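You operate a simulated robot arm through the tools that you are given. There is no shell and no other tool. Be economical: measure what you need, move in short steps, check, and stop when the job is done.

You are at the controls of a simulated robot arm. One attempt, no reset.

TASK
Pump up the tank and set the regulator to 1.5 bar.
Fine: vent shut first; compressor off once the tank is full; hose valve open.

The check looks at the end state, three seconds after you hand in, the way a careful person would. Anything else that was tipped, shoved, dropped, spilled or broken makes it a failure.

THE ROBOT
A 6-joint arm with a two-finger parallel gripper, fixed in place. Base frame: the origin is at the foot of the arm, x ahead of it, y to its left, z up; the work surface is at about z = 0.74. Lengths are in m, angles in rad, forces in N, time in s.
With the tool pointing down near the work surface it reaches from about 0.1 to 0.8 m from the base axis. Its first joint turns from -2.007 to 2.007 rad. Payload 4.2 kg.
Tool frame: the origin (TCP) lies between the finger pads and is the grasp point; the fingertips stand 0.023 m ahead of it; z points along the fingers, y is the line along which they close. The gripper opens to 0.094 m. The fingers are 0.038 m wide and 0.01 m thick; the gripper's body (0.054 by 0.096 m) begins 0.039 m behind the TCP.
Orientation is that of the tool frame in the base frame, as a unit quaternion [x, y, z, w]. With the fingers straight down and closing along the base's y, the tool's x points along the base's -x, its y along +y and its z along -z.

THE INTERFACE
- The arm moves only by the tool jog_arm. Its argument "motion" is a list of rows, each an object of numbers (a shift or turn left out is 0, a gripper value left out holds the last): "dx", "dy", "dz": the shift along the base's x, y, z in units of 300 mm (1.0 is 300 mm); "wx", "wy", "wz": the turn, a rotation vector about the base's x, y, z in units of 45 degrees (1.0 is 45 degrees); "jaw": the opening in per cent of the stroke, from 0 (shut) to 100 (fully open). In form: [{"dx": .., "dy": .., "dz": .., "wx": .., "wy": .., "wz": .., "jaw": ..}, ...]. A call has 1 to 12 rows; each row is the pose to reach, as a shift and turn from the pose commanded when the call began. A call with a number of a shift or a turn outside -1 to 1 is refused whole. Rows are played at 5 a second. More than 0.05 m and 0.15 rad between two rows, or a gripper value outside its range, and nothing of the call is played. A pose out of reach is approached as far as the arm can. The call stops where the force on the tool passes 40 N (or 10 N more than at its start, if that is more) or the arm is blocked; 0.2 s more then pass. Each finger travels about 0.108 m/s and halts on what it meets, pressing with about 25 N; the grip force reading is that of the motor and also rises with nothing between the fingers. The clock runs only during rows and for 0.2 s after the last one: add rows that repeat a pose to give the fingers time. The reply holds the time, the measured pose of the TCP, the force on the tool along the base axes, the opening and the grip force, in the units named above and with some noise, with the torque about the TCP (base axes, N m) and any sound that the robot's microphone picked up.
- Cameras (640 x 400 px; columns grow to the right, rows downward): "scene" is fixed at [0.0503, -0.5022, 1.5502]; the picture's right is [0.66, -0.75, 0.00], its down [-0.32, -0.28, -0.90] and it looks along [0.68, 0.59, -0.43] (base axes); focal length 310 px, centre (320, 200). "wrist" rides on the gripper at [0.086, 0.016, -0.075] in the tool frame; the picture's right is [-0.18, 0.98, 0.00], its down [-0.58, -0.11, -0.81] and it looks along [-0.79, -0.15, 0.59] (tool axes); focal length 243 px, centre (320, 200). There is no depth. A picture from a camera that has moved, and an enlarged one, comes with that camera's place and axes in the base frame and with its lens.
- grab_frame(camera): a new picture of that camera. It takes no simulated time.
- raise_lower(by): slides the trunk up (or, below 0, down) by that many m; the arm rides with it, the base frame stays. It gives what a move gives, with no picture.
- zoom(camera, box): a new picture of the part [left, top, right, bottom] of that camera's present view, enlarged. It takes no simulated time.
- finish_job(): hands the job in; it is judged then, once.

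Work in short steps. Places have to be worked out from the pictures, the camera data and where the tool is seen: move nearer, look again, correct. Check each grasp and each placing, and mend what went wrong. You have 120 turns and 64 pictures in all, those below and enlarged ones among them. Open the gripper and draw the arm clear of the work before you hand the job in, unless the task says otherwise; then end with one line.

The tools are called after ">>>" as name(argument=value, ...) on one line, values as JSON. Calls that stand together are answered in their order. jog_arm: Moves the arm, as the interface text tells. Its arguments: {"type":"object","properties":{"motion":{"type":"array"}},"required":["motion"]} The other tools are called the same way: raise_lower (by) slides the trunk up or down; grab_frame (camera) takes a picture; zoom (camera, box) takes an enlarged picture of a part of a camera's view; finish_job () hands the job in.

At the start:

```text
time: 0.0
position: [0.5996, -0.0655, 1.2659]
orientation: [0.0, 1.0, 0.0, 0.0]
force: [0.1, -0.3, -0.5]
ft_torque: [0.0, -0.03, 0.02]
grip_width: 0.0939
grasp_force: 0.0
trunk travel left (down, up): [-0.875, 0.115]
```

scene: 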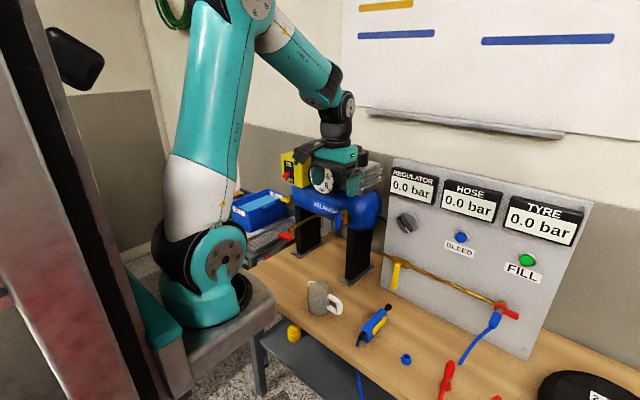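
wrist: 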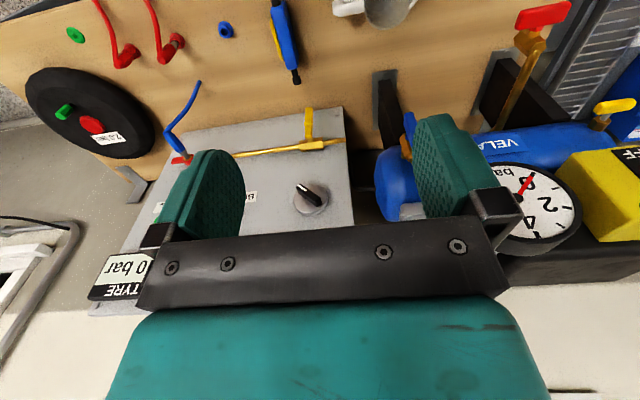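

The views show a panel with a regulator knob, a tank with a gauge, a compressor switch, and several valves. I'll enlarge the parts to identify them.

>>> zoom(camera="scene", box=[230, 130, 400, 290])

>>> zoom(camera="scene", box=[360, 150, 600, 370])

>>> zoom(camera="wrist", box=[360, 0, 640, 260])

```text
2.50 times, centred on (315, 210) of scene
camera zoom: at [0.0503, -0.5022, 1.5502], right [0.66, -0.75, 0.0], down [-0.32, -0.28, -0.9], along [0.68, 0.59, -0.43], focal length 775 px, centre (332, 175)
```

zoom: 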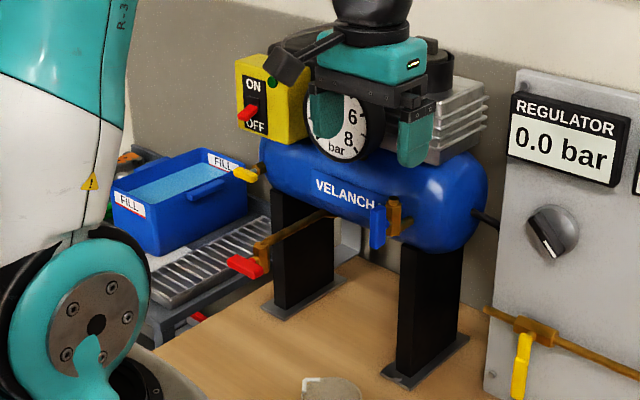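

```text
1.82 times, centred on (480, 260) of scene
camera zoom: at [0.0503, -0.5022, 1.5502], right [0.66, -0.75, 0.0], down [-0.32, -0.28, -0.9], along [0.68, 0.59, -0.43], focal length 564 px, centre (29, 91)
```

zoom: 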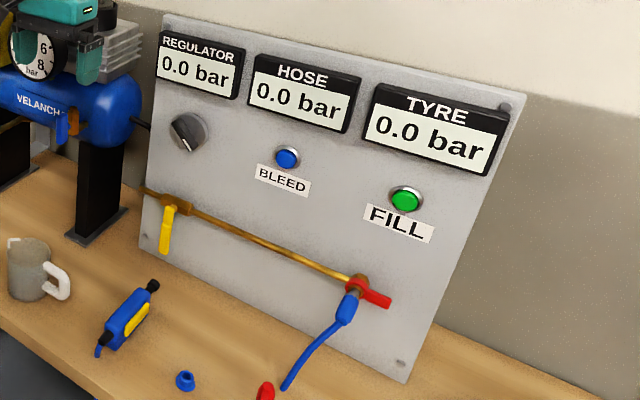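

```text
1.54 times, centred on (500, 130) of wrist
camera zoom: at [0.5127, -0.0506, 1.3401], right [0.18, 0.98, 0.0], down [0.58, -0.11, 0.81], along [0.79, -0.15, -0.59], focal length 373 px, centre (43, 308)
```

zoom: 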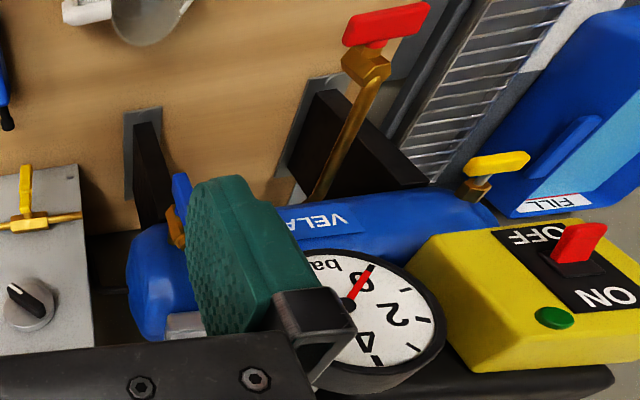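

The gripper hides parts of the tank, so I'll back off 0.2 m and tilt the tool forward to get a frontal view.

>>> jog_arm(motion=[{"dx": -0.11, "wy": -0.1}, {"dx": -0.22, "wy": -0.2}, {"dx": -0.33, "wy": -0.3}, {"dx": -0.44, "wy": -0.4}, {"dx": -0.55, "wy": -0.5}, {"dx": -0.66, "wy": -0.6}])

>>> grab_frame(camera="wrist")

>>> grab_frame(camera="scene")

```text
time: 1.4
position: [0.4897, -0.0311, 1.3007]
orientation: [0.0, 0.973, 0.0, 0.232]
force: [0.5, -0.4, 0.2]
ft_torque: [-0.02, -0.01, 0.02]
grip_width: 0.094
grasp_force: 0.0
out of reach, approached as far as the arm can: row 4, 5, 6
trunk travel left (down, up): [-0.875, 0.115]
```

```text
58 pictures are left
camera wrist: at [0.3773, -0.0145, 1.3283], right [0.17, 0.98, 0.08], down [0.15, -0.11, 0.98], along [0.97, -0.15, -0.17], focal length 243 px, centre (320, 200)
```

wrist: 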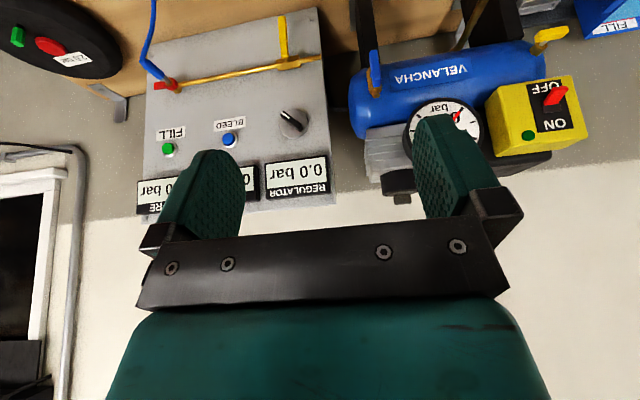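

```text
57 pictures are left
```

scene: 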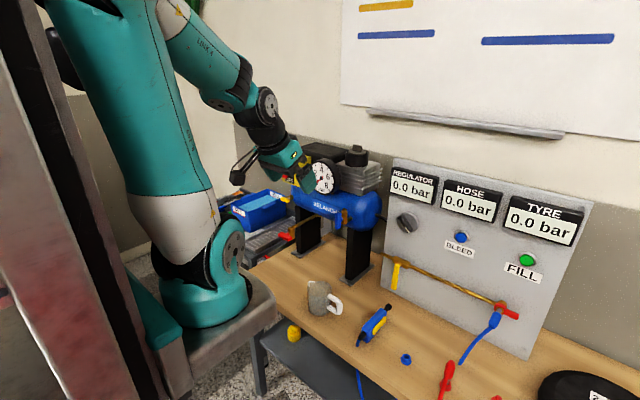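

I'll zoom in on the tank's valves and the panel's valves.

>>> zoom(camera="scene", box=[265, 185, 395, 270])

>>> zoom(camera="wrist", box=[330, 0, 640, 180])

>>> zoom(camera="scene", box=[450, 260, 550, 340])

```text
4.71 times, centred on (330, 228) of scene
camera zoom: at [0.0503, -0.5022, 1.5502], right [0.66, -0.75, 0.0], down [-0.32, -0.28, -0.9], along [0.68, 0.59, -0.43], focal length 1460 px, centre (273, 71)
```

zoom: 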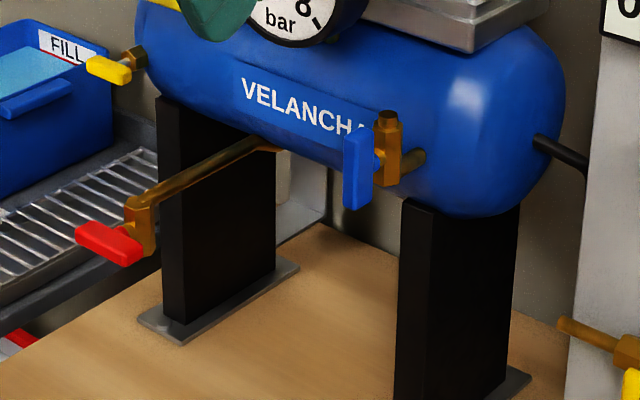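

```text
2.06 times, centred on (485, 90) of wrist
camera zoom: at [0.3773, -0.0145, 1.3283], right [0.17, 0.98, 0.08], down [0.15, -0.11, 0.98], along [0.97, -0.15, -0.17], focal length 501 px, centre (-21, 427)
```

zoom: 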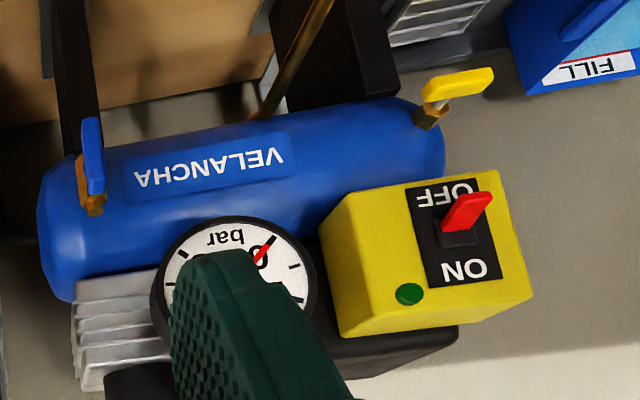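

```text
5.00 times, centred on (500, 300) of scene
camera zoom: at [0.0503, -0.5022, 1.5502], right [0.66, -0.75, 0.0], down [-0.32, -0.28, -0.9], along [0.68, 0.59, -0.43], focal length 1551 px, centre (-580, -300)
```

zoom: 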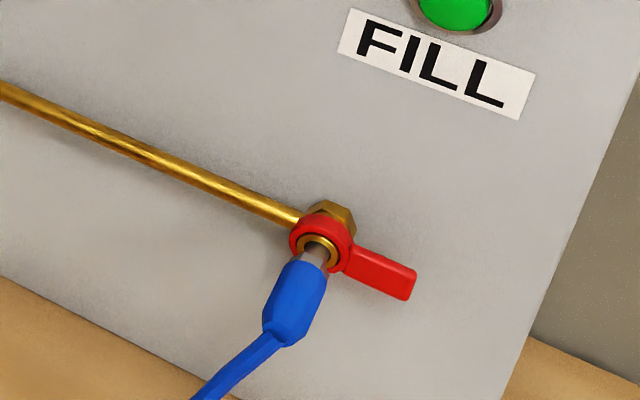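

Estimates (base frame): switch lever (0.82, 0.34, 1.115), blue tank lever (0.77, 0.04, 1.04), yellow end lever (0.83, 0.36, 1.0), red drain lever (~0.64, 0.17, 1.0), knob (0.886, -0.14, 1.056), panel yellow lever (0.86, -0.144, 0.86). I'll bring the wrist camera nearer the tank to see the valves.

>>> jog_arm(motion=[{"dx": 0.08, "dy": 0.06, "dz": -0.1}, {"dx": 0.16, "dy": 0.12, "dz": -0.2}, {"dx": 0.24, "dy": 0.18, "dz": -0.3}, {"dx": 0.32, "dy": 0.25, "dz": -0.4}, {"dx": 0.34, "dy": 0.3, "dz": -0.5}])

>>> grab_frame(camera="wrist")

```text
time: 2.6
position: [0.5895, 0.0583, 1.1529]
orientation: [-0.001, 0.972, 0.001, 0.234]
force: [-0.3, -1.3, -0.7]
ft_torque: [0.0, -0.01, -0.01]
grip_width: 0.0939
grasp_force: 0.1
trunk travel left (down, up): [-0.875, 0.115]
```

```text
53 pictures are left
camera wrist: at [0.478, 0.0738, 1.1798], right [0.16, 0.98, 0.09], down [0.15, -0.11, 0.98], along [0.97, -0.15, -0.17], focal length 243 px, centre (320, 200)
```

wrist: 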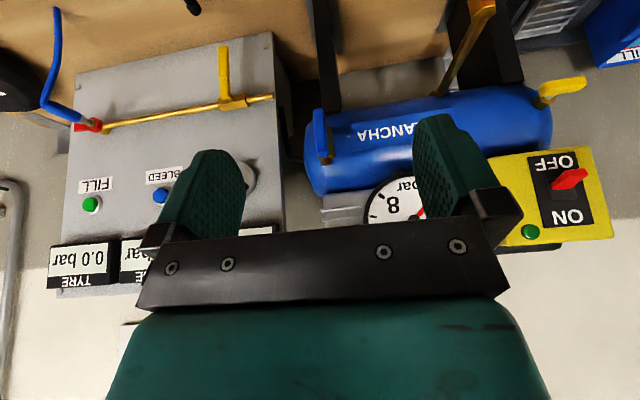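

I'll close the fingers to clear the view and zoom in on each valve from here.

>>> jog_arm(motion=[{"jaw": 50, "dz": -0.1}, {"jaw": 0, "dz": -0.2}, {"jaw": 0, "dz": -0.2}, {"jaw": 0, "dz": -0.2}])

>>> zoom(camera="wrist", box=[280, 0, 440, 100])

>>> zoom(camera="wrist", box=[430, 0, 640, 140])

```text
time: 3.6
position: [0.5902, 0.0581, 1.0915]
orientation: [0.0, 0.973, -0.001, 0.233]
force: [0.1, 0.3, -0.1]
ft_torque: [0.02, 0.01, 0.02]
grip_width: 0.0
grasp_force: 25.4
trunk travel left (down, up): [-0.875, 0.115]
```

```text
4.00 times, centred on (360, 50) of wrist
camera zoom: at [0.4785, 0.0733, 1.1186], right [0.16, 0.98, 0.08], down [0.15, -0.11, 0.98], along [0.97, -0.15, -0.17], focal length 970 px, centre (160, 800)
```

zoom: 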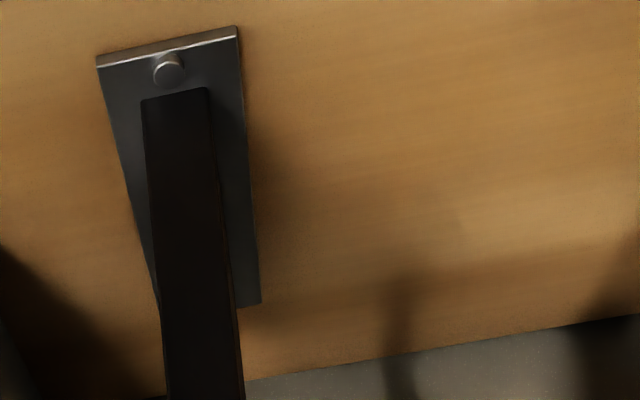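

```text
2.86 times, centred on (535, 70) of wrist
camera zoom: at [0.4785, 0.0733, 1.1186], right [0.16, 0.98, 0.08], down [0.15, -0.11, 0.98], along [0.97, -0.15, -0.17], focal length 693 px, centre (-294, 571)
```

zoom: 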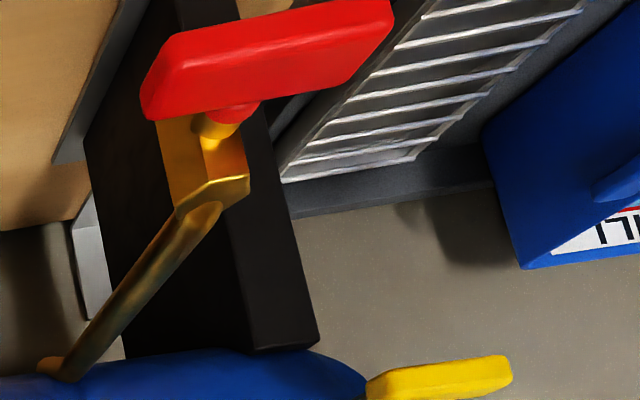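

The view shifted more than I assumed; I'll take a full frame.

>>> grab_frame(camera="wrist")

>>> zoom(camera="wrist", box=[290, 50, 450, 150])

>>> zoom(camera="wrist", box=[480, 70, 640, 170])

```text
50 pictures are left
camera wrist: at [0.4785, 0.0733, 1.1186], right [0.16, 0.98, 0.08], down [0.15, -0.11, 0.98], along [0.97, -0.15, -0.17], focal length 243 px, centre (320, 200)
```

wrist: 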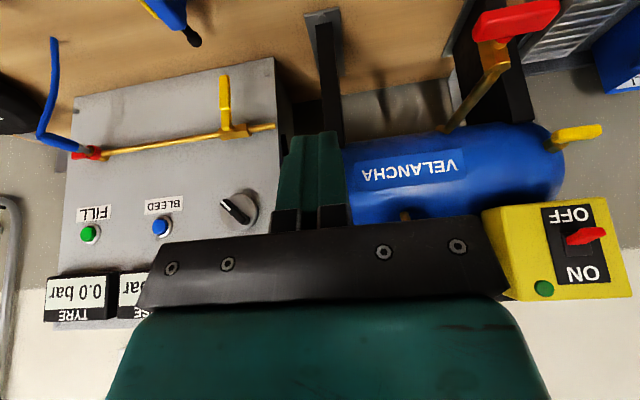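

```text
4.00 times, centred on (370, 100) of wrist
camera zoom: at [0.4785, 0.0733, 1.1186], right [0.16, 0.98, 0.08], down [0.15, -0.11, 0.98], along [0.97, -0.15, -0.17], focal length 970 px, centre (120, 600)
```

zoom: 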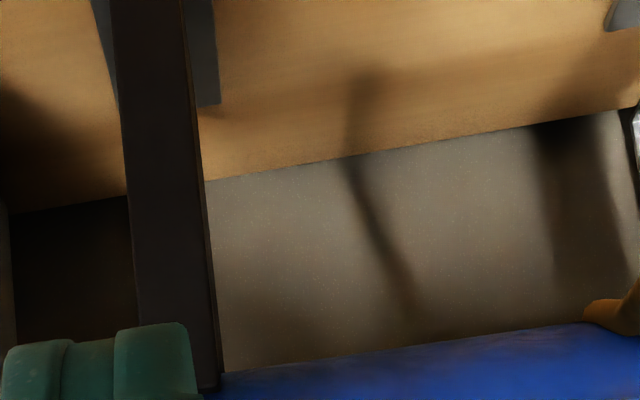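

```text
4.00 times, centred on (560, 120) of wrist
camera zoom: at [0.4785, 0.0733, 1.1186], right [0.16, 0.98, 0.08], down [0.15, -0.11, 0.98], along [0.97, -0.15, -0.17], focal length 970 px, centre (-640, 520)
```

zoom: 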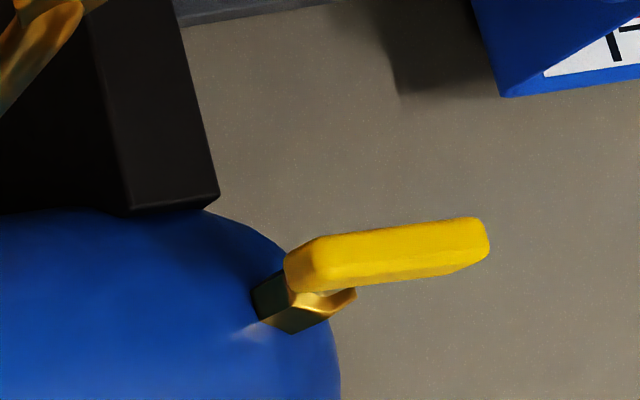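

The gripper hides the blue valve. I'll slide to the right (-y) and look at it from there.

>>> jog_arm(motion=[{"dy": -0.12, "dz": 0.05}, {"dy": -0.24, "dz": 0.1}, {"dy": -0.36, "dx": 0.05, "dz": 0.1}, {"dy": -0.42, "dx": 0.15, "dz": 0.1}])

>>> grab_frame(camera="wrist")

```text
time: 4.6
position: [0.6367, -0.0699, 1.1221]
orientation: [0.0, 0.973, 0.0, 0.232]
force: [-0.2, 0.9, 0.2]
ft_torque: [-0.02, -0.02, -0.01]
grip_width: 0.0
grasp_force: 25.0
trunk travel left (down, up): [-0.875, 0.115]
```

```text
47 pictures are left
camera wrist: at [0.5253, -0.0532, 1.1488], right [0.16, 0.98, 0.08], down [0.15, -0.11, 0.98], along [0.97, -0.15, -0.17], focal length 243 px, centre (320, 200)
```

wrist: 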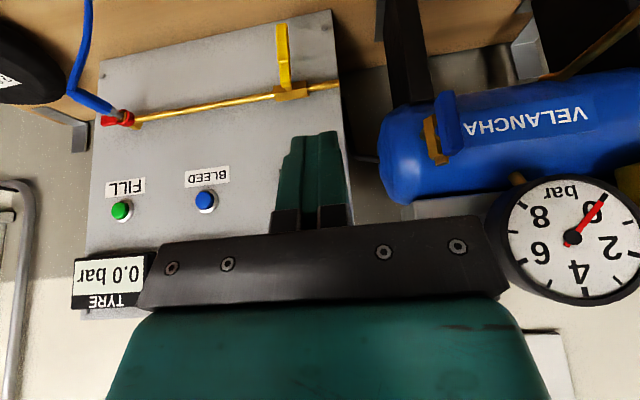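

>>> zoom(camera="wrist", box=[380, 60, 540, 160])

>>> zoom(camera="wrist", box=[60, 0, 380, 200])

```text
4.00 times, centred on (460, 110) of wrist
camera zoom: at [0.5253, -0.0532, 1.1488], right [0.16, 0.98, 0.08], down [0.15, -0.11, 0.98], along [0.97, -0.15, -0.17], focal length 970 px, centre (-240, 560)
```

zoom: 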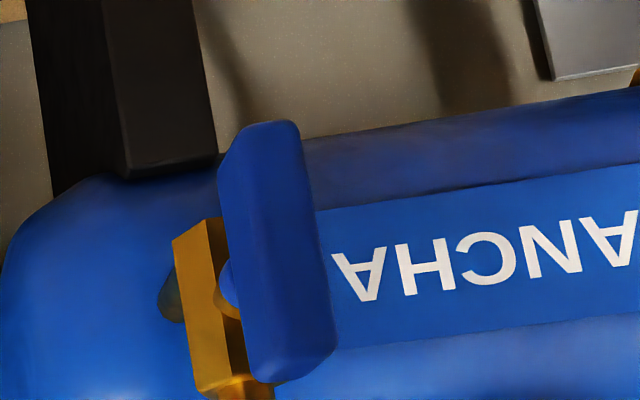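

```text
2.00 times, centred on (220, 100) of wrist
camera zoom: at [0.5253, -0.0532, 1.1488], right [0.16, 0.98, 0.08], down [0.15, -0.11, 0.98], along [0.97, -0.15, -0.17], focal length 485 px, centre (520, 400)
```

zoom: 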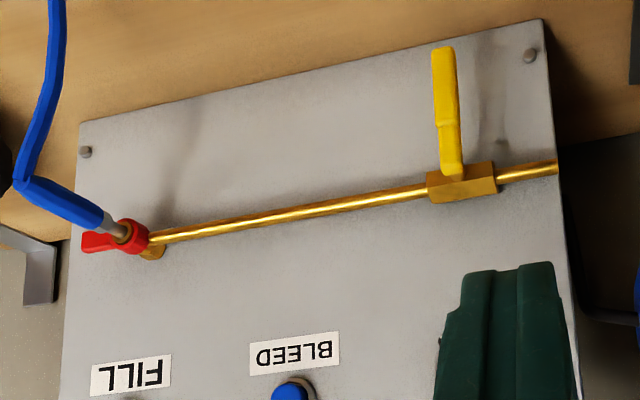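

The blue tank lever lies parallel to its vertical body, which looks open. The panel's inline yellow lever is across its pipe, so shut. Next I'll look closely at the left end of the tank, passing above the drain lever.

>>> jog_arm(motion=[{"dx": -0.1, "dy": 0.1, "dz": 0.05}, {"dx": -0.15, "dy": 0.25, "dz": 0.1}, {"dx": -0.15, "dy": 0.4, "dz": 0.1}, {"dx": -0.15, "dy": 0.55, "dz": 0.1}, {"dx": -0.15, "dy": 0.7, "dz": 0.1}, {"dx": -0.1, "dy": 0.85, "dz": 0.1}])

>>> grab_frame(camera="wrist")

```text
time: 6.0
position: [0.6032, 0.1845, 1.1521]
orientation: [0.0, 0.972, 0.0, 0.233]
force: [-0.8, -0.6, -0.7]
ft_torque: [0.03, 0.0, -0.04]
grip_width: 0.0001
grasp_force: 25.4
trunk travel left (down, up): [-0.875, 0.115]
```

```text
44 pictures are left
camera wrist: at [0.4929, 0.2002, 1.1792], right [0.16, 0.98, 0.08], down [0.15, -0.11, 0.98], along [0.97, -0.15, -0.17], focal length 243 px, centre (320, 200)
```

wrist: 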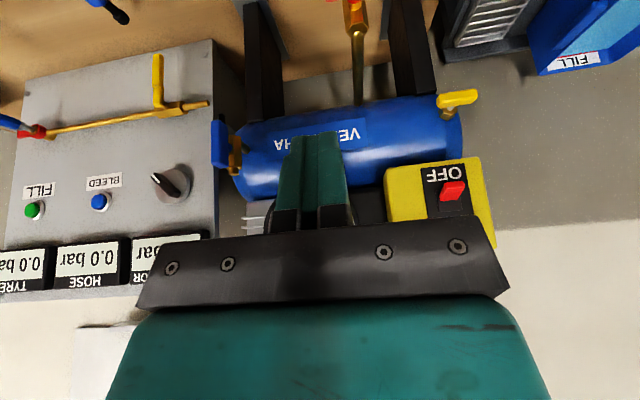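

>>> zoom(camera="wrist", box=[410, 70, 490, 120])

>>> zoom(camera="wrist", box=[195, 90, 275, 200])

>>> zoom(camera="scene", box=[265, 180, 355, 270])

```text
8.00 times, centred on (450, 95) of wrist
camera zoom: at [0.4929, 0.2002, 1.1792], right [0.16, 0.98, 0.08], down [0.15, -0.11, 0.98], along [0.97, -0.15, -0.17], focal length 1941 px, centre (-720, 1040)
```

zoom: 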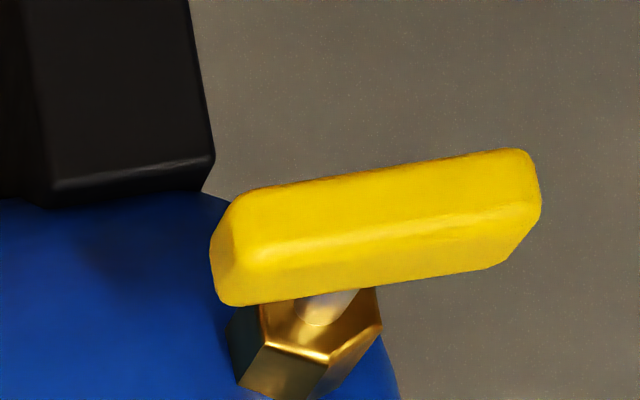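

```text
3.64 times, centred on (235, 145) of wrist
camera zoom: at [0.4929, 0.2002, 1.1792], right [0.16, 0.98, 0.08], down [0.15, -0.11, 0.98], along [0.97, -0.15, -0.17], focal length 882 px, centre (629, 400)
```

zoom: 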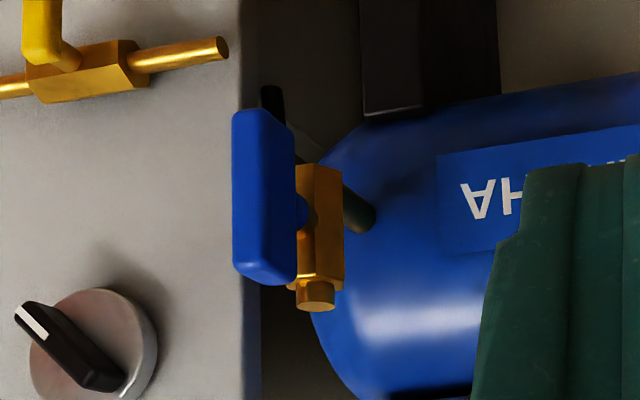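

```text
4.44 times, centred on (310, 225) of scene
camera zoom: at [0.0503, -0.5022, 1.5502], right [0.66, -0.75, 0.0], down [-0.32, -0.28, -0.9], along [0.68, 0.59, -0.43], focal length 1378 px, centre (364, 89)
```

zoom: 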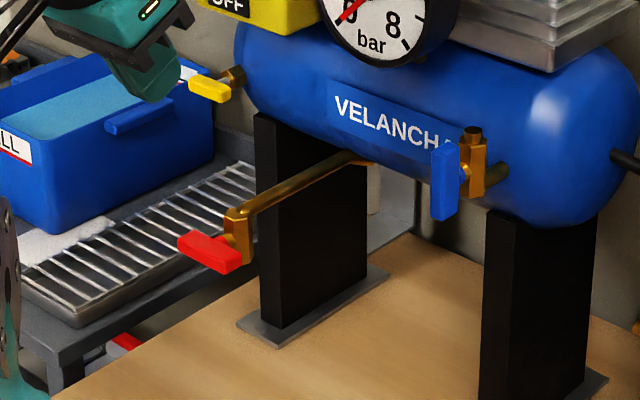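

The blue valve (free outlet pointing up, lever parallel to its body) looks like the open vent, and the red drain is across, so shut. I'll move in front of the blue lever and tilt the tool toward horizontal, so I can grip and twist its T-handle.

>>> jog_arm(motion=[{"dy": -0.15, "dx": 0.0}, {"dy": -0.3}, {"dy": -0.45}, {"dy": -0.5, "wy": -0.15}, {"dy": -0.5, "wy": -0.3}, {"dy": -0.5, "wy": -0.45}, {"dy": -0.5, "wy": -0.6}, {"dy": -0.5, "wy": -0.75}, {"dy": -0.5, "wy": -0.9}])

```text
time: 8.0
position: [0.6124, 0.0432, 1.15]
orientation: [0.0, 0.832, 0.0, 0.555]
force: [0.2, -0.3, 1.2]
ft_torque: [0.01, 0.02, 0.01]
grip_width: 0.0
grasp_force: 25.0
out of reach, approached as far as the arm can: row 8, 9
trunk travel left (down, up): [-0.875, 0.115]
```

Nearly there; I'll move a bit forward and right to keep clear of the gauge, then finish the tilt to horizontal.

>>> jog_arm(motion=[{"dx": 0.06, "dy": -0.08, "dz": -0.05, "wy": -0.1}, {"dx": 0.12, "dy": -0.12, "dz": -0.1, "wy": -0.25}, {"dx": 0.15, "dy": -0.12, "dz": -0.2, "wy": -0.4}, {"dx": 0.15, "dy": -0.12, "dz": -0.28, "wy": -0.5}])

>>> grab_frame(camera="wrist")

>>> grab_frame(camera="scene")

```text
time: 9.0
position: [0.7769, 0.0568, 1.0983]
orientation: [0.0, 0.713, 0.0, 0.702]
force: [-8.9, 0.0, 18.6]
ft_torque: [-0.24, 0.3, -0.05]
grip_width: 0.0001
grasp_force: 25.0
out of reach, approached as far as the arm can: row 1, 2, 3, 4
trunk travel left (down, up): [-0.875, 0.115]
```

```text
40 pictures are left
camera wrist: at [0.7, 0.0732, 1.0133], right [0.0, 0.98, 0.18], down [-0.8, -0.11, 0.59], along [0.6, -0.15, 0.78], focal length 243 px, centre (320, 200)
```

wrist: 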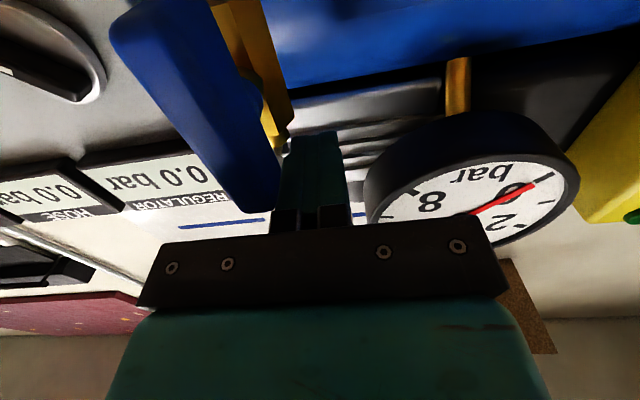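

```text
39 pictures are left
```

scene: 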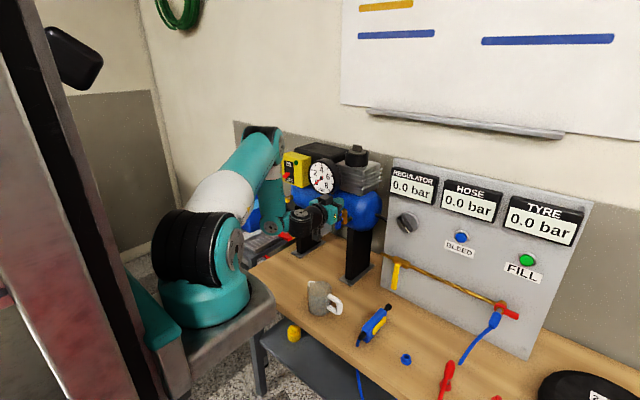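

The out-of-reach handling pushed the tool forward into light contact (18.6 N upward, 9 N back). I'll ease up and back a little.

>>> jog_arm(motion=[{"dx": -0.03, "dz": 0.04}])

>>> zoom(camera="scene", box=[260, 150, 400, 260])

```text
time: 9.4
position: [0.7792, 0.0602, 1.1096]
orientation: [0.0, 0.709, 0.0, 0.705]
force: [0.6, 0.0, -1.1]
ft_torque: [0.0, -0.01, 0.02]
grip_width: 0.0
grasp_force: 25.2
out of reach, approached as far as the arm can: row 1
trunk travel left (down, up): [-0.875, 0.115]
```

```text
3.64 times, centred on (330, 205) of scene
camera zoom: at [0.0503, -0.5022, 1.5502], right [0.66, -0.75, 0.0], down [-0.32, -0.28, -0.9], along [0.68, 0.59, -0.43], focal length 1128 px, centre (284, 182)
```

zoom: 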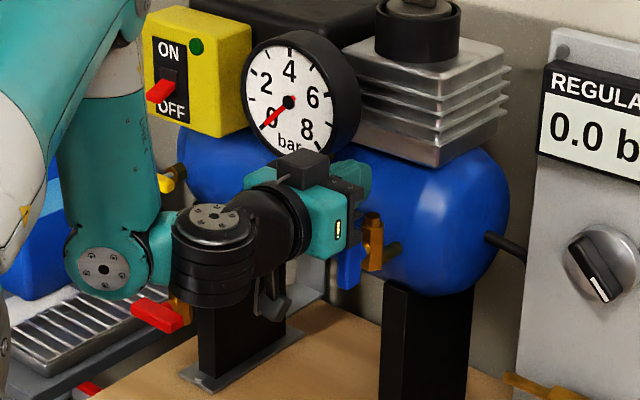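

No contact now. The arm's axis evidently sits around x≈0.25, so a horizontal tool close-in is out of reach at this trunk height. I'll back out with the tilt undone, then lower the trunk to get a better posture.

>>> jog_arm(motion=[{"dx": -0.1, "dy": -0.03, "dz": 0.05, "wy": 0.12}, {"dx": -0.22, "dy": -0.05, "dz": 0.1, "wy": 0.28}, {"dx": -0.36, "dy": -0.1, "dz": 0.15, "wy": 0.45}, {"dx": -0.5, "dy": -0.15, "dz": 0.15, "wy": 0.6}, {"dx": -0.55, "dy": -0.2, "dz": 0.15, "wy": 0.75}])

```text
time: 10.6
position: [0.6201, 0.0017, 1.1547]
orientation: [0.0, 0.883, -0.001, 0.47]
force: [0.0, 0.4, -0.3]
ft_torque: [-0.03, -0.03, -0.05]
grip_width: 0.0
grasp_force: 24.9
out of reach, approached as far as the arm can: row 5
trunk travel left (down, up): [-0.875, 0.115]
```

TCP is at (0.62, 0, 1.15). I'll lower the trunk in steps, raising the tool back up between, to stay clear of the mug below.

>>> raise_lower(by=-0.15)

>>> jog_arm(motion=[{"dz": 0.1}, {"dz": 0.22}, {"dz": 0.34}, {"dz": 0.46}, {"dz": 0.58}])

>>> raise_lower(by=-0.15)

>>> jog_arm(motion=[{"dz": 0.1}, {"dz": 0.22}, {"dz": 0.34}, {"dz": 0.46}])

>>> grab_frame(camera="scene")

```text
time: 12.3
position: [0.6202, 0.0011, 1.006]
orientation: [0.0, 0.882, 0.0, 0.471]
force: [-0.1, -1.3, 0.3]
ft_torque: [-0.02, 0.01, 0.0]
grip_width: 0.0
grasp_force: 24.9
trunk travel left (down, up): [-0.725, 0.265]
```

```text
time: 13.6
position: [0.6195, -0.0002, 1.1794]
orientation: [0.0, 0.882, 0.0, 0.47]
force: [0.7, -0.1, -0.7]
ft_torque: [0.03, 0.01, 0.02]
grip_width: 0.0
grasp_force: 25.2
trunk travel left (down, up): [-0.725, 0.265]
```

```text
time: 15.3
position: [0.6191, -0.0006, 1.0298]
orientation: [0.0, 0.882, 0.0, 0.471]
force: [1.1, -0.7, -0.5]
ft_torque: [-0.01, 0.01, 0.01]
grip_width: 0.0002
grasp_force: 25.2
trunk travel left (down, up): [-0.575, 0.415]
```

```text
time: 16.3
position: [0.6199, -0.0001, 1.1676]
orientation: [0.0, 0.882, 0.0, 0.471]
force: [0.0, 0.6, -0.4]
ft_torque: [-0.01, -0.01, 0.01]
grip_width: 0.0
grasp_force: 25.4
trunk travel left (down, up): [-0.575, 0.415]
```

```text
37 pictures are left
```

scene: 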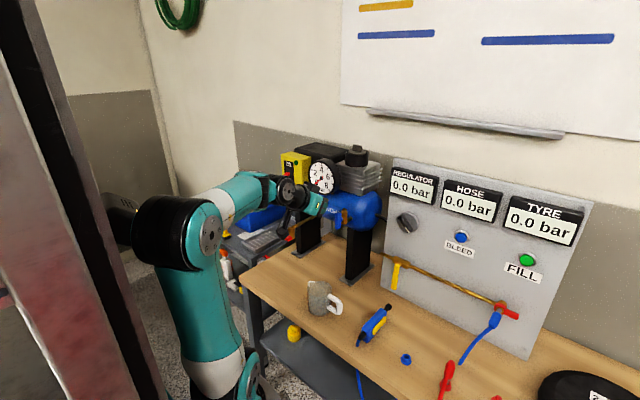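

Much better posture. Now I'll tilt to horizontal (34° more) and come down to the blue handle's height, still short of it.

>>> jog_arm(motion=[{"wy": -0.15}, {"wy": -0.3}, {"wy": -0.45, "dz": -0.08}, {"wy": -0.6, "dz": -0.18}, {"wy": -0.751, "dz": -0.28}, {"wy": -0.751, "dz": -0.37, "dy": 0.04}])

>>> grab_frame(camera="wrist")

>>> zoom(camera="scene", box=[260, 170, 400, 260])

```text
time: 17.7
position: [0.6337, 0.0186, 1.0636]
orientation: [-0.002, 0.706, -0.001, 0.708]
force: [-0.6, 0.0, 0.1]
ft_torque: [-0.04, 0.02, 0.01]
grip_width: 0.0001
grasp_force: 24.8
out of reach, approached as far as the arm can: row 5, 6
trunk travel left (down, up): [-0.575, 0.415]
```

```text
36 pictures are left
camera wrist: at [0.5592, 0.0346, 0.9773], right [0.0, 0.98, 0.18], down [-0.81, -0.11, 0.58], along [0.59, -0.15, 0.79], focal length 243 px, centre (320, 200)
```

wrist: 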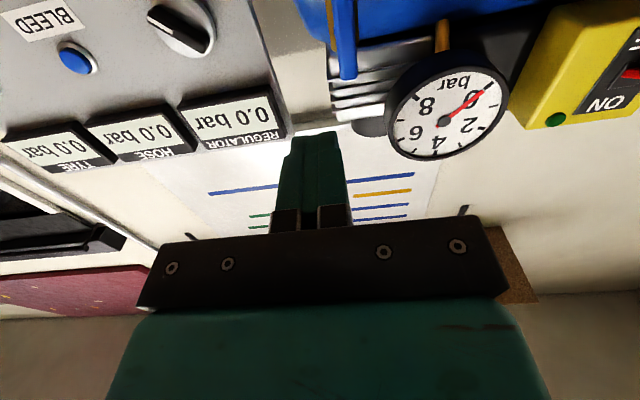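

```text
4.44 times, centred on (330, 215) of scene
camera zoom: at [0.0503, -0.5022, 1.5502], right [0.66, -0.75, 0.0], down [-0.32, -0.28, -0.9], along [0.68, 0.59, -0.43], focal length 1378 px, centre (276, 133)
```

zoom: 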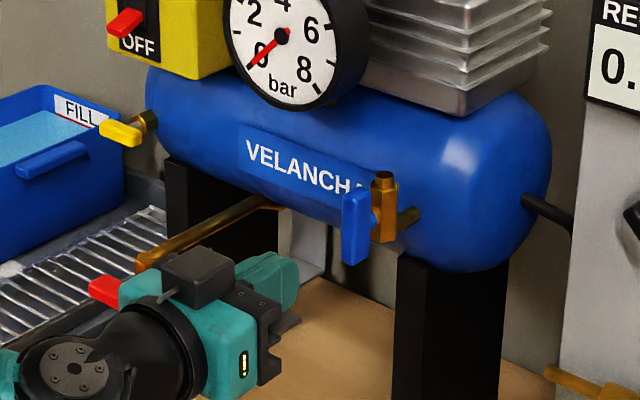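

The blue handle spans z 1.017–1.080 at y≈0.038, x≈0.765, centred on its stem. I'll open the jaw halfway, line up and advance to straddle it.

>>> jog_arm(motion=[{"jaw": 45, "dy": 0.065, "dz": -0.049}, {"jaw": 45, "dy": 0.065, "dz": -0.049, "dx": 0.1}, {"dy": 0.065, "dz": -0.049, "dx": 0.2}])

>>> grab_frame(camera="wrist")

```text
time: 18.5
position: [0.6953, 0.0393, 1.0497]
orientation: [0.0, 0.707, 0.0, 0.707]
force: [-0.7, -0.5, 0.2]
ft_torque: [0.04, -0.01, -0.05]
grip_width: 0.0425
grasp_force: 0.2
trunk travel left (down, up): [-0.575, 0.415]
```

```text
34 pictures are left
camera wrist: at [0.6199, 0.056, 0.9615], right [0.0, 0.98, 0.18], down [-0.81, -0.11, 0.58], along [0.59, -0.15, 0.79], focal length 243 px, centre (320, 200)
```

wrist: 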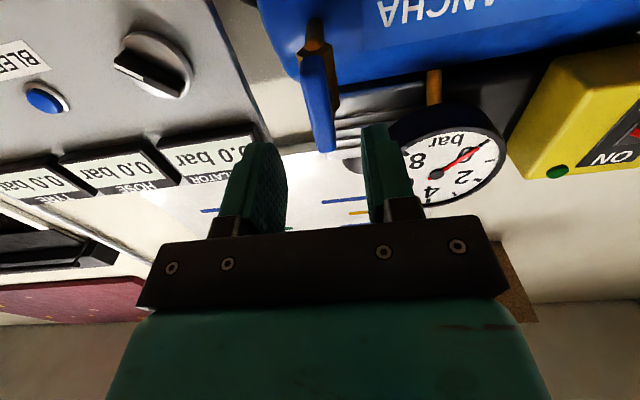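

The handle is centred between the fingers. Advance 57 mm and close on it.

>>> jog_arm(motion=[{"dx": 0.1}, {"dx": 0.19}, {"dx": 0.19, "jaw": 0}, {"dx": 0.19, "jaw": 0}, {"dx": 0.19, "jaw": 0}])

>>> grab_frame(camera="wrist")

```text
time: 19.7
position: [0.7525, 0.0391, 1.0499]
orientation: [0.0, 0.707, 0.0, 0.707]
force: [4.0, 6.6, -1.2]
ft_torque: [-0.01, 0.12, 0.2]
grip_width: 0.0155
grasp_force: 45.2
trunk travel left (down, up): [-0.575, 0.415]
```

```text
33 pictures are left
camera wrist: at [0.6784, 0.0558, 0.9635], right [0.0, 0.98, 0.18], down [-0.81, -0.11, 0.58], along [0.59, -0.15, 0.79], focal length 243 px, centre (320, 200)
```

wrist: 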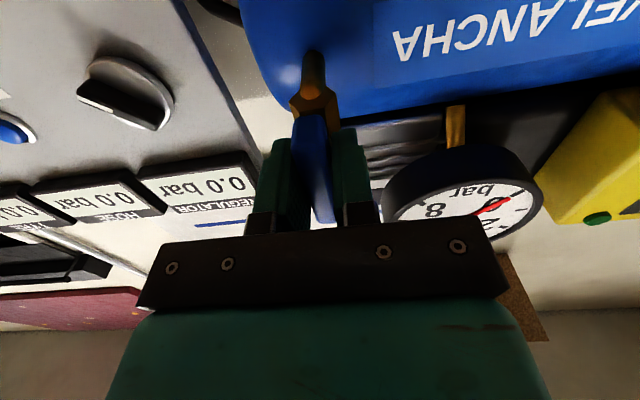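

Gripped (15.5 mm). I'll try a small twist about -x (camera swinging to the free side) and read the torque.

>>> jog_arm(motion=[{"wx": -0.12}, {"wx": -0.24}, {"wx": -0.36}])

```text
time: 20.5
position: [0.7532, 0.0397, 1.0503]
orientation: [-0.097, 0.699, -0.098, 0.701]
force: [12.8, 8.1, 7.5]
ft_torque: [2.58, 0.18, 0.08]
grip_width: 0.0248
grasp_force: 45.2
trunk travel left (down, up): [-0.575, 0.415]
```

The handle resists that way (2.6 N·m, jaws forced apart), so it's at its stop. I'll turn the other way.

>>> jog_arm(motion=[{"wx": 0.15}, {"wx": 0.3}, {"wx": 0.45}, {"wx": 0.6}, {"wx": 0.72}])

>>> zoom(camera="scene", box=[260, 170, 400, 260])

```text
time: 21.7
position: [0.7521, 0.041, 1.0487]
orientation: [0.1, 0.7, 0.1, 0.7]
force: [10.6, 13.9, 1.9]
ft_torque: [-0.03, -0.09, 0.16]
grip_width: 0.0154
grasp_force: 44.8
trunk travel left (down, up): [-0.575, 0.415]
```

```text
4.44 times, centred on (330, 215) of scene
camera zoom: at [0.0503, -0.5022, 1.5502], right [0.66, -0.75, 0.0], down [-0.32, -0.28, -0.9], along [0.68, 0.59, -0.43], focal length 1378 px, centre (276, 133)
```

zoom: 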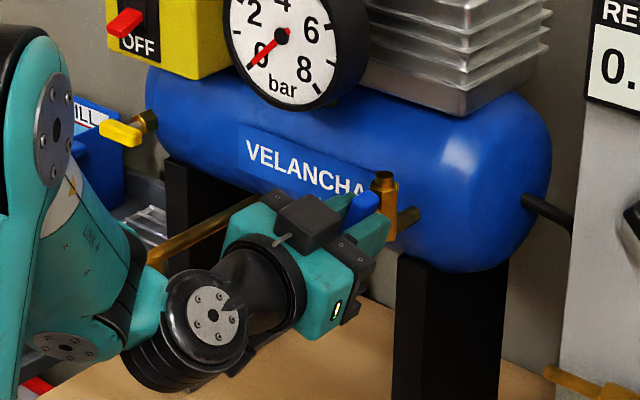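

It turns freely this way (16° so far, no torque). The drain lever computes to (0.71, 0.25, 0.92), so there's room; I'll continue the twist.

>>> jog_arm(motion=[{"wx": 0.16}, {"wx": 0.32}, {"wx": 0.48}, {"wx": 0.64}, {"wx": 0.8}, {"wx": 0.94}])

>>> jog_arm(motion=[{"wx": 0.16}, {"wx": 0.32}, {"wx": 0.48}, {"wx": 0.64}, {"wx": 0.7}])

```text
time: 23.1
position: [0.7543, 0.0421, 1.0497]
orientation: [0.346, 0.617, 0.347, 0.616]
force: [3.6, 23.7, 1.8]
ft_torque: [-0.05, 0.18, 0.86]
grip_width: 0.0154
grasp_force: 44.7
trunk travel left (down, up): [-0.575, 0.415]
```

```text
time: 24.3
position: [0.752, 0.0405, 1.0492]
orientation: [0.499, 0.5, 0.501, 0.5]
force: [0.3, 24.5, 8.8]
ft_torque: [-0.13, -0.14, 0.49]
grip_width: 0.0155
grasp_force: 44.3
trunk travel left (down, up): [-0.575, 0.415]
```

Now at 90°. A slight extra nudge to confirm that it's against its closed stop.

>>> jog_arm(motion=[{"wx": 0.1}, {"wx": 0.1}])

>>> zoom(camera="scene", box=[260, 170, 400, 260])

```text
time: 24.9
position: [0.754, 0.042, 1.0503]
orientation: [0.517, 0.48, 0.519, 0.482]
force: [3.2, 28.5, 14.6]
ft_torque: [-1.91, 0.0, -0.87]
grip_width: 0.0166
grasp_force: 45.4
trunk travel left (down, up): [-0.575, 0.415]
```

```text
4.44 times, centred on (330, 215) of scene
camera zoom: at [0.0503, -0.5022, 1.5502], right [0.66, -0.75, 0.0], down [-0.32, -0.28, -0.9], along [0.68, 0.59, -0.43], focal length 1378 px, centre (276, 133)
```

zoom: 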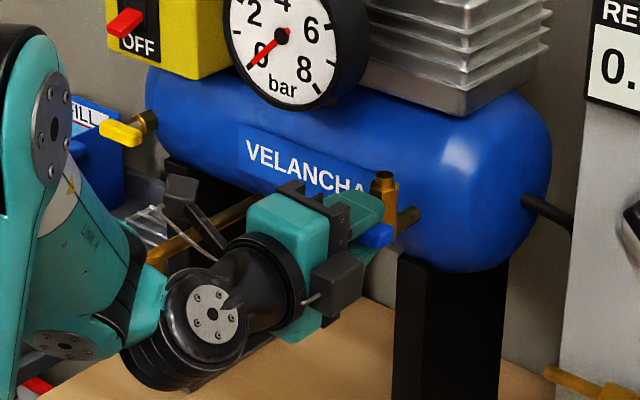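

Firm stop reached: the vent is closed (handle across the body). Release and back off.

>>> jog_arm(motion=[{"wx": -0.1}, {"wx": -0.1, "jaw": 45}, {"wx": -0.1, "jaw": 45}, {"wx": -0.1, "dx": -0.12}, {"wx": -0.1, "dx": -0.26}, {"wx": -0.25, "dx": -0.36, "jaw": 10}, {"wx": -0.4, "dx": -0.4, "jaw": 0}, {"wx": -0.55, "dx": -0.4}, {"wx": -0.7, "dx": -0.4}, {"wx": -0.85, "dx": -0.4}, {"wx": -1.0, "dx": -0.4}])

>>> jog_arm(motion=[{"wx": -0.16}, {"wx": -0.32}, {"wx": -0.48}, {"wx": -0.64}, {"wx": -0.8}, {"wx": -0.96}, {"wx": -1.0}])

>>> zoom(camera="scene", box=[260, 150, 400, 260])

```text
time: 27.3
position: [0.6331, 0.0382, 1.049]
orientation: [0.295, 0.643, 0.296, 0.642]
force: [0.1, 0.4, 0.1]
ft_torque: [0.0, 0.0, -0.02]
grip_width: 0.0002
grasp_force: 24.8
trunk travel left (down, up): [-0.575, 0.415]
```

```text
time: 28.9
position: [0.6322, 0.0406, 1.048]
orientation: [0.027, 0.707, 0.027, 0.707]
force: [0.2, 0.2, -0.9]
ft_torque: [-0.02, 0.0, -0.01]
grip_width: 0.0
grasp_force: 25.1
trunk travel left (down, up): [-0.575, 0.415]
```

```text
3.64 times, centred on (330, 205) of scene
camera zoom: at [0.0503, -0.5022, 1.5502], right [0.66, -0.75, 0.0], down [-0.32, -0.28, -0.9], along [0.68, 0.59, -0.43], focal length 1128 px, centre (284, 182)
```

zoom: 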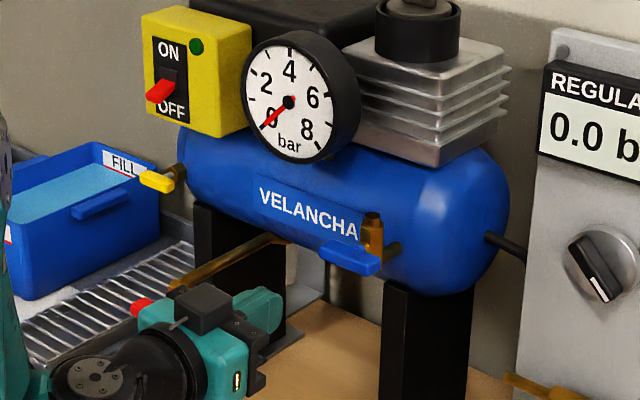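

The vent handle is now across. Next is the compressor switch: its lever tip is around (0.80, 0.325, 1.13). I'll move in front of it and look.

>>> jog_arm(motion=[{"dz": 0.1, "wx": -0.05}, {"dz": 0.17, "dy": 0.1, "wx": -0.097}, {"dz": 0.17, "dy": 0.25, "wx": -0.097}, {"dz": 0.17, "dy": 0.4, "wx": -0.097}, {"dz": 0.17, "dy": 0.55, "wx": -0.097}, {"dz": 0.17, "dy": 0.7, "wx": -0.097}, {"dz": 0.17, "dy": 0.8, "dx": 0.05, "wx": -0.097}, {"dz": 0.17, "dy": 0.9, "dx": 0.1, "wx": -0.097}])

>>> grab_frame(camera="wrist")

```text
time: 30.7
position: [0.6621, 0.3071, 1.0992]
orientation: [0.0, 0.707, 0.0, 0.707]
force: [0.1, -0.4, 0.0]
ft_torque: [0.0, -0.01, 0.06]
grip_width: 0.0
grasp_force: 24.7
trunk travel left (down, up): [-0.575, 0.415]
```

```text
29 pictures are left
camera wrist: at [0.5878, 0.3246, 1.0124], right [0.0, 0.98, 0.19], down [-0.81, -0.11, 0.58], along [0.59, -0.15, 0.79], focal length 243 px, centre (320, 200)
```

wrist: 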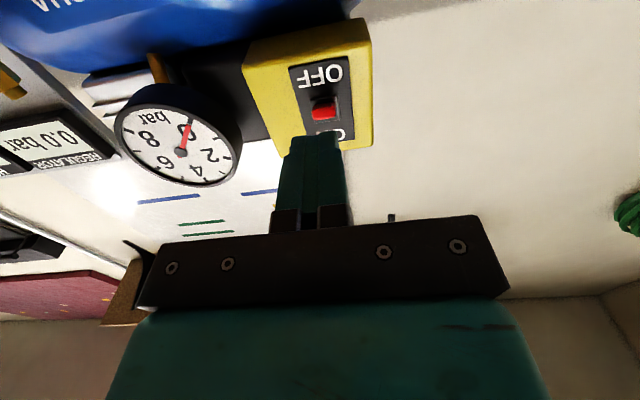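

The lever tip triangulates to (0.786, 0.305, 1.138). I'll slide the closed fingertips in beneath it and then lift.

>>> jog_arm(motion=[{"dx": 0.15, "dz": -0.02}, {"dx": 0.28, "dz": -0.02}, {"dx": 0.37, "dz": -0.02}])

>>> grab_frame(camera="wrist")

```text
time: 31.5
position: [0.7726, 0.3088, 1.0937]
orientation: [0.002, 0.707, -0.001, 0.707]
force: [-12.3, -4.4, -2.4]
ft_torque: [0.18, -0.1, -0.1]
grip_width: 0.0002
grasp_force: 25.0
trunk travel left (down, up): [-0.575, 0.415]
```

```text
28 pictures are left
camera wrist: at [0.6971, 0.324, 1.0072], right [0.0, 0.98, 0.19], down [-0.81, -0.11, 0.58], along [0.59, -0.15, 0.79], focal length 243 px, centre (320, 200)
```

wrist: 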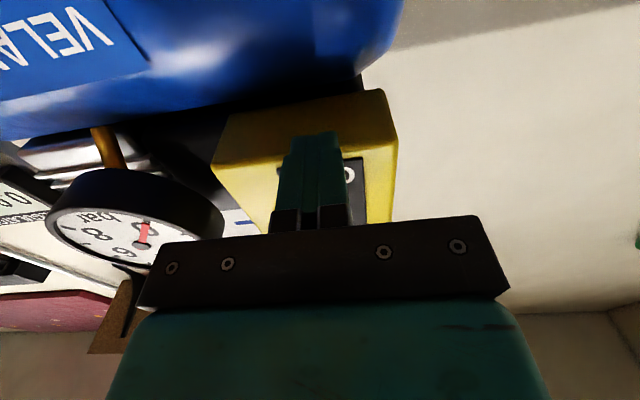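

Fingertips touched the box face (12 N), so the face is at x≈0.796. Back off 4 mm and lift.

>>> jog_arm(motion=[{"dx": -0.014}, {"dx": -0.014, "dz": 0.05}, {"dx": -0.014, "dz": 0.09}, {"dx": -0.014, "dz": 0.13}, {"dx": -0.014, "dz": 0.16}])

>>> zoom(camera="scene", box=[260, 140, 360, 230])

```text
time: 32.6
position: [0.7679, 0.3083, 1.125]
orientation: [-0.004, 0.714, -0.003, 0.7]
force: [-2.8, -1.0, -3.0]
ft_torque: [0.0, 0.04, -0.03]
grip_width: 0.0
grasp_force: 25.6
trunk travel left (down, up): [-0.575, 0.415]
stopped in row 5: the force on the tool passed its limit at 47 N (the readings are from after the stop); the commanded pose is now the measured one
```

```text
4.44 times, centred on (310, 185) of scene
camera zoom: at [0.0503, -0.5022, 1.5502], right [0.66, -0.75, 0.0], down [-0.32, -0.28, -0.9], along [0.68, 0.59, -0.43], focal length 1378 px, centre (364, 267)
```

zoom: 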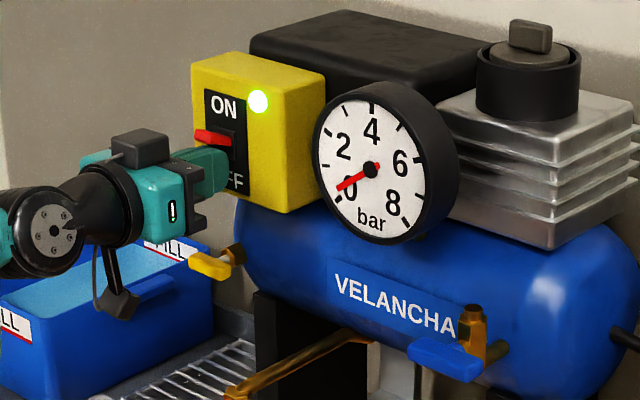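

The green lamp is lit: the compressor is on. I'll back off, position above the lever ready to switch off, and watch the gauge.

>>> jog_arm(motion=[{"dx": -0.1}, {"dx": -0.2}, {"dx": -0.2, "dz": 0.1}, {"dx": -0.2, "dz": 0.2}, {"dx": -0.2, "dz": 0.22}])

>>> zoom(camera="scene", box=[260, 140, 360, 230])

```text
time: 33.8
position: [0.7085, 0.3085, 1.1928]
orientation: [-0.001, 0.713, -0.005, 0.701]
force: [0.1, 0.8, -0.6]
ft_torque: [0.0, -0.04, -0.03]
grip_width: 0.0001
grasp_force: 24.8
trunk travel left (down, up): [-0.575, 0.415]
```

```text
4.44 times, centred on (310, 185) of scene
camera zoom: at [0.0503, -0.5022, 1.5502], right [0.66, -0.75, 0.0], down [-0.32, -0.28, -0.9], along [0.68, 0.59, -0.43], focal length 1378 px, centre (364, 267)
```

zoom: 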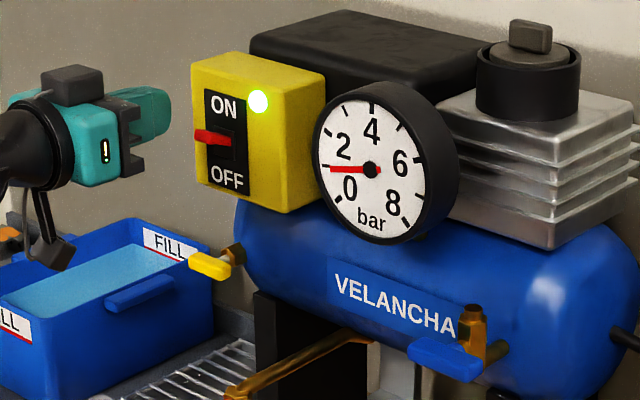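

The tank is filling at about 1 bar/s with no leak noise. I'll move above the lever ready to push down, and wait.

>>> jog_arm(motion=[{"dz": 0.02}, {"dx": 0.1, "dz": 0.02}, {"dx": 0.18, "dz": 0.02}, {"dx": 0.18, "dz": 0.02}, {"dx": 0.18, "dz": 0.02}, {"dx": 0.18, "dz": 0.02}, {"dx": 0.18, "dz": 0.02}, {"dx": 0.18, "dz": 0.02}, {"dx": 0.18, "dz": 0.02}, {"dx": 0.18, "dz": 0.02}, {"dx": 0.18, "dz": 0.02}, {"dx": 0.18, "dz": 0.02}])

>>> zoom(camera="scene", box=[260, 140, 360, 230])

```text
time: 36.4
position: [0.7617, 0.308, 1.1976]
orientation: [-0.001, 0.713, -0.005, 0.701]
force: [1.0, -0.4, -1.2]
ft_torque: [0.03, 0.04, 0.02]
grip_width: 0.0
grasp_force: 24.9
trunk travel left (down, up): [-0.575, 0.415]
```

```text
4.44 times, centred on (310, 185) of scene
camera zoom: at [0.0503, -0.5022, 1.5502], right [0.66, -0.75, 0.0], down [-0.32, -0.28, -0.9], along [0.68, 0.59, -0.43], focal length 1378 px, centre (364, 267)
```

zoom: 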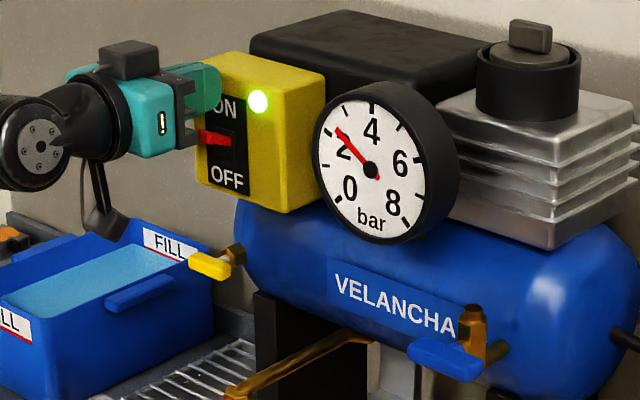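

About 2.6 bar now. Keep waiting.

>>> jog_arm(motion=[{"dx": 0}, {"dx": 0}, {"dx": 0}, {"dx": 0}, {"dx": 0}, {"dx": 0}, {"dx": 0}, {"dx": 0}, {"dx": 0}, {"dx": 0}, {"dx": 0}, {"dx": 0}])

>>> jog_arm(motion=[{"dx": 0}, {"dx": 0}, {"dx": 0}, {"dx": 0}, {"dx": 0}, {"dx": 0}, {"dx": 0}, {"dx": 0}, {"dx": 0}, {"dx": 0}, {"dx": 0}, {"dx": 0}])

>>> zoom(camera="scene", box=[260, 140, 360, 230])

```text
time: 39.0
position: [0.7637, 0.3073, 1.1994]
orientation: [-0.002, 0.713, -0.004, 0.701]
force: [1.3, 0.2, 0.4]
ft_torque: [0.0, 0.01, -0.02]
grip_width: 0.0001
grasp_force: 25.1
trunk travel left (down, up): [-0.575, 0.415]
```

```text
time: 41.6
position: [0.764, 0.3071, 1.1991]
orientation: [-0.002, 0.713, -0.003, 0.701]
force: [-0.4, 0.0, 0.5]
ft_torque: [0.01, 0.01, -0.02]
grip_width: 0.0
grasp_force: 24.7
trunk travel left (down, up): [-0.575, 0.415]
```

```text
4.44 times, centred on (310, 185) of scene
camera zoom: at [0.0503, -0.5022, 1.5502], right [0.66, -0.75, 0.0], down [-0.32, -0.28, -0.9], along [0.68, 0.59, -0.43], focal length 1378 px, centre (364, 267)
```

zoom: 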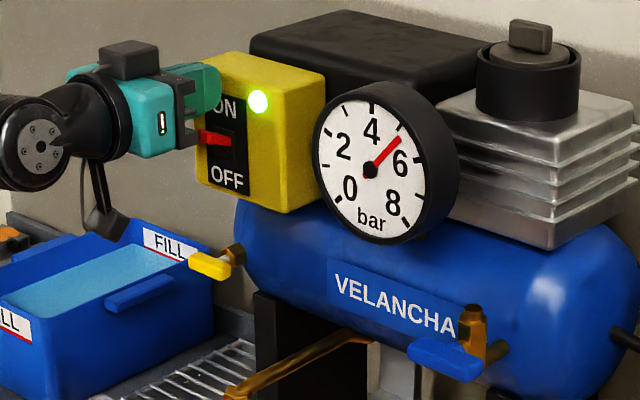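

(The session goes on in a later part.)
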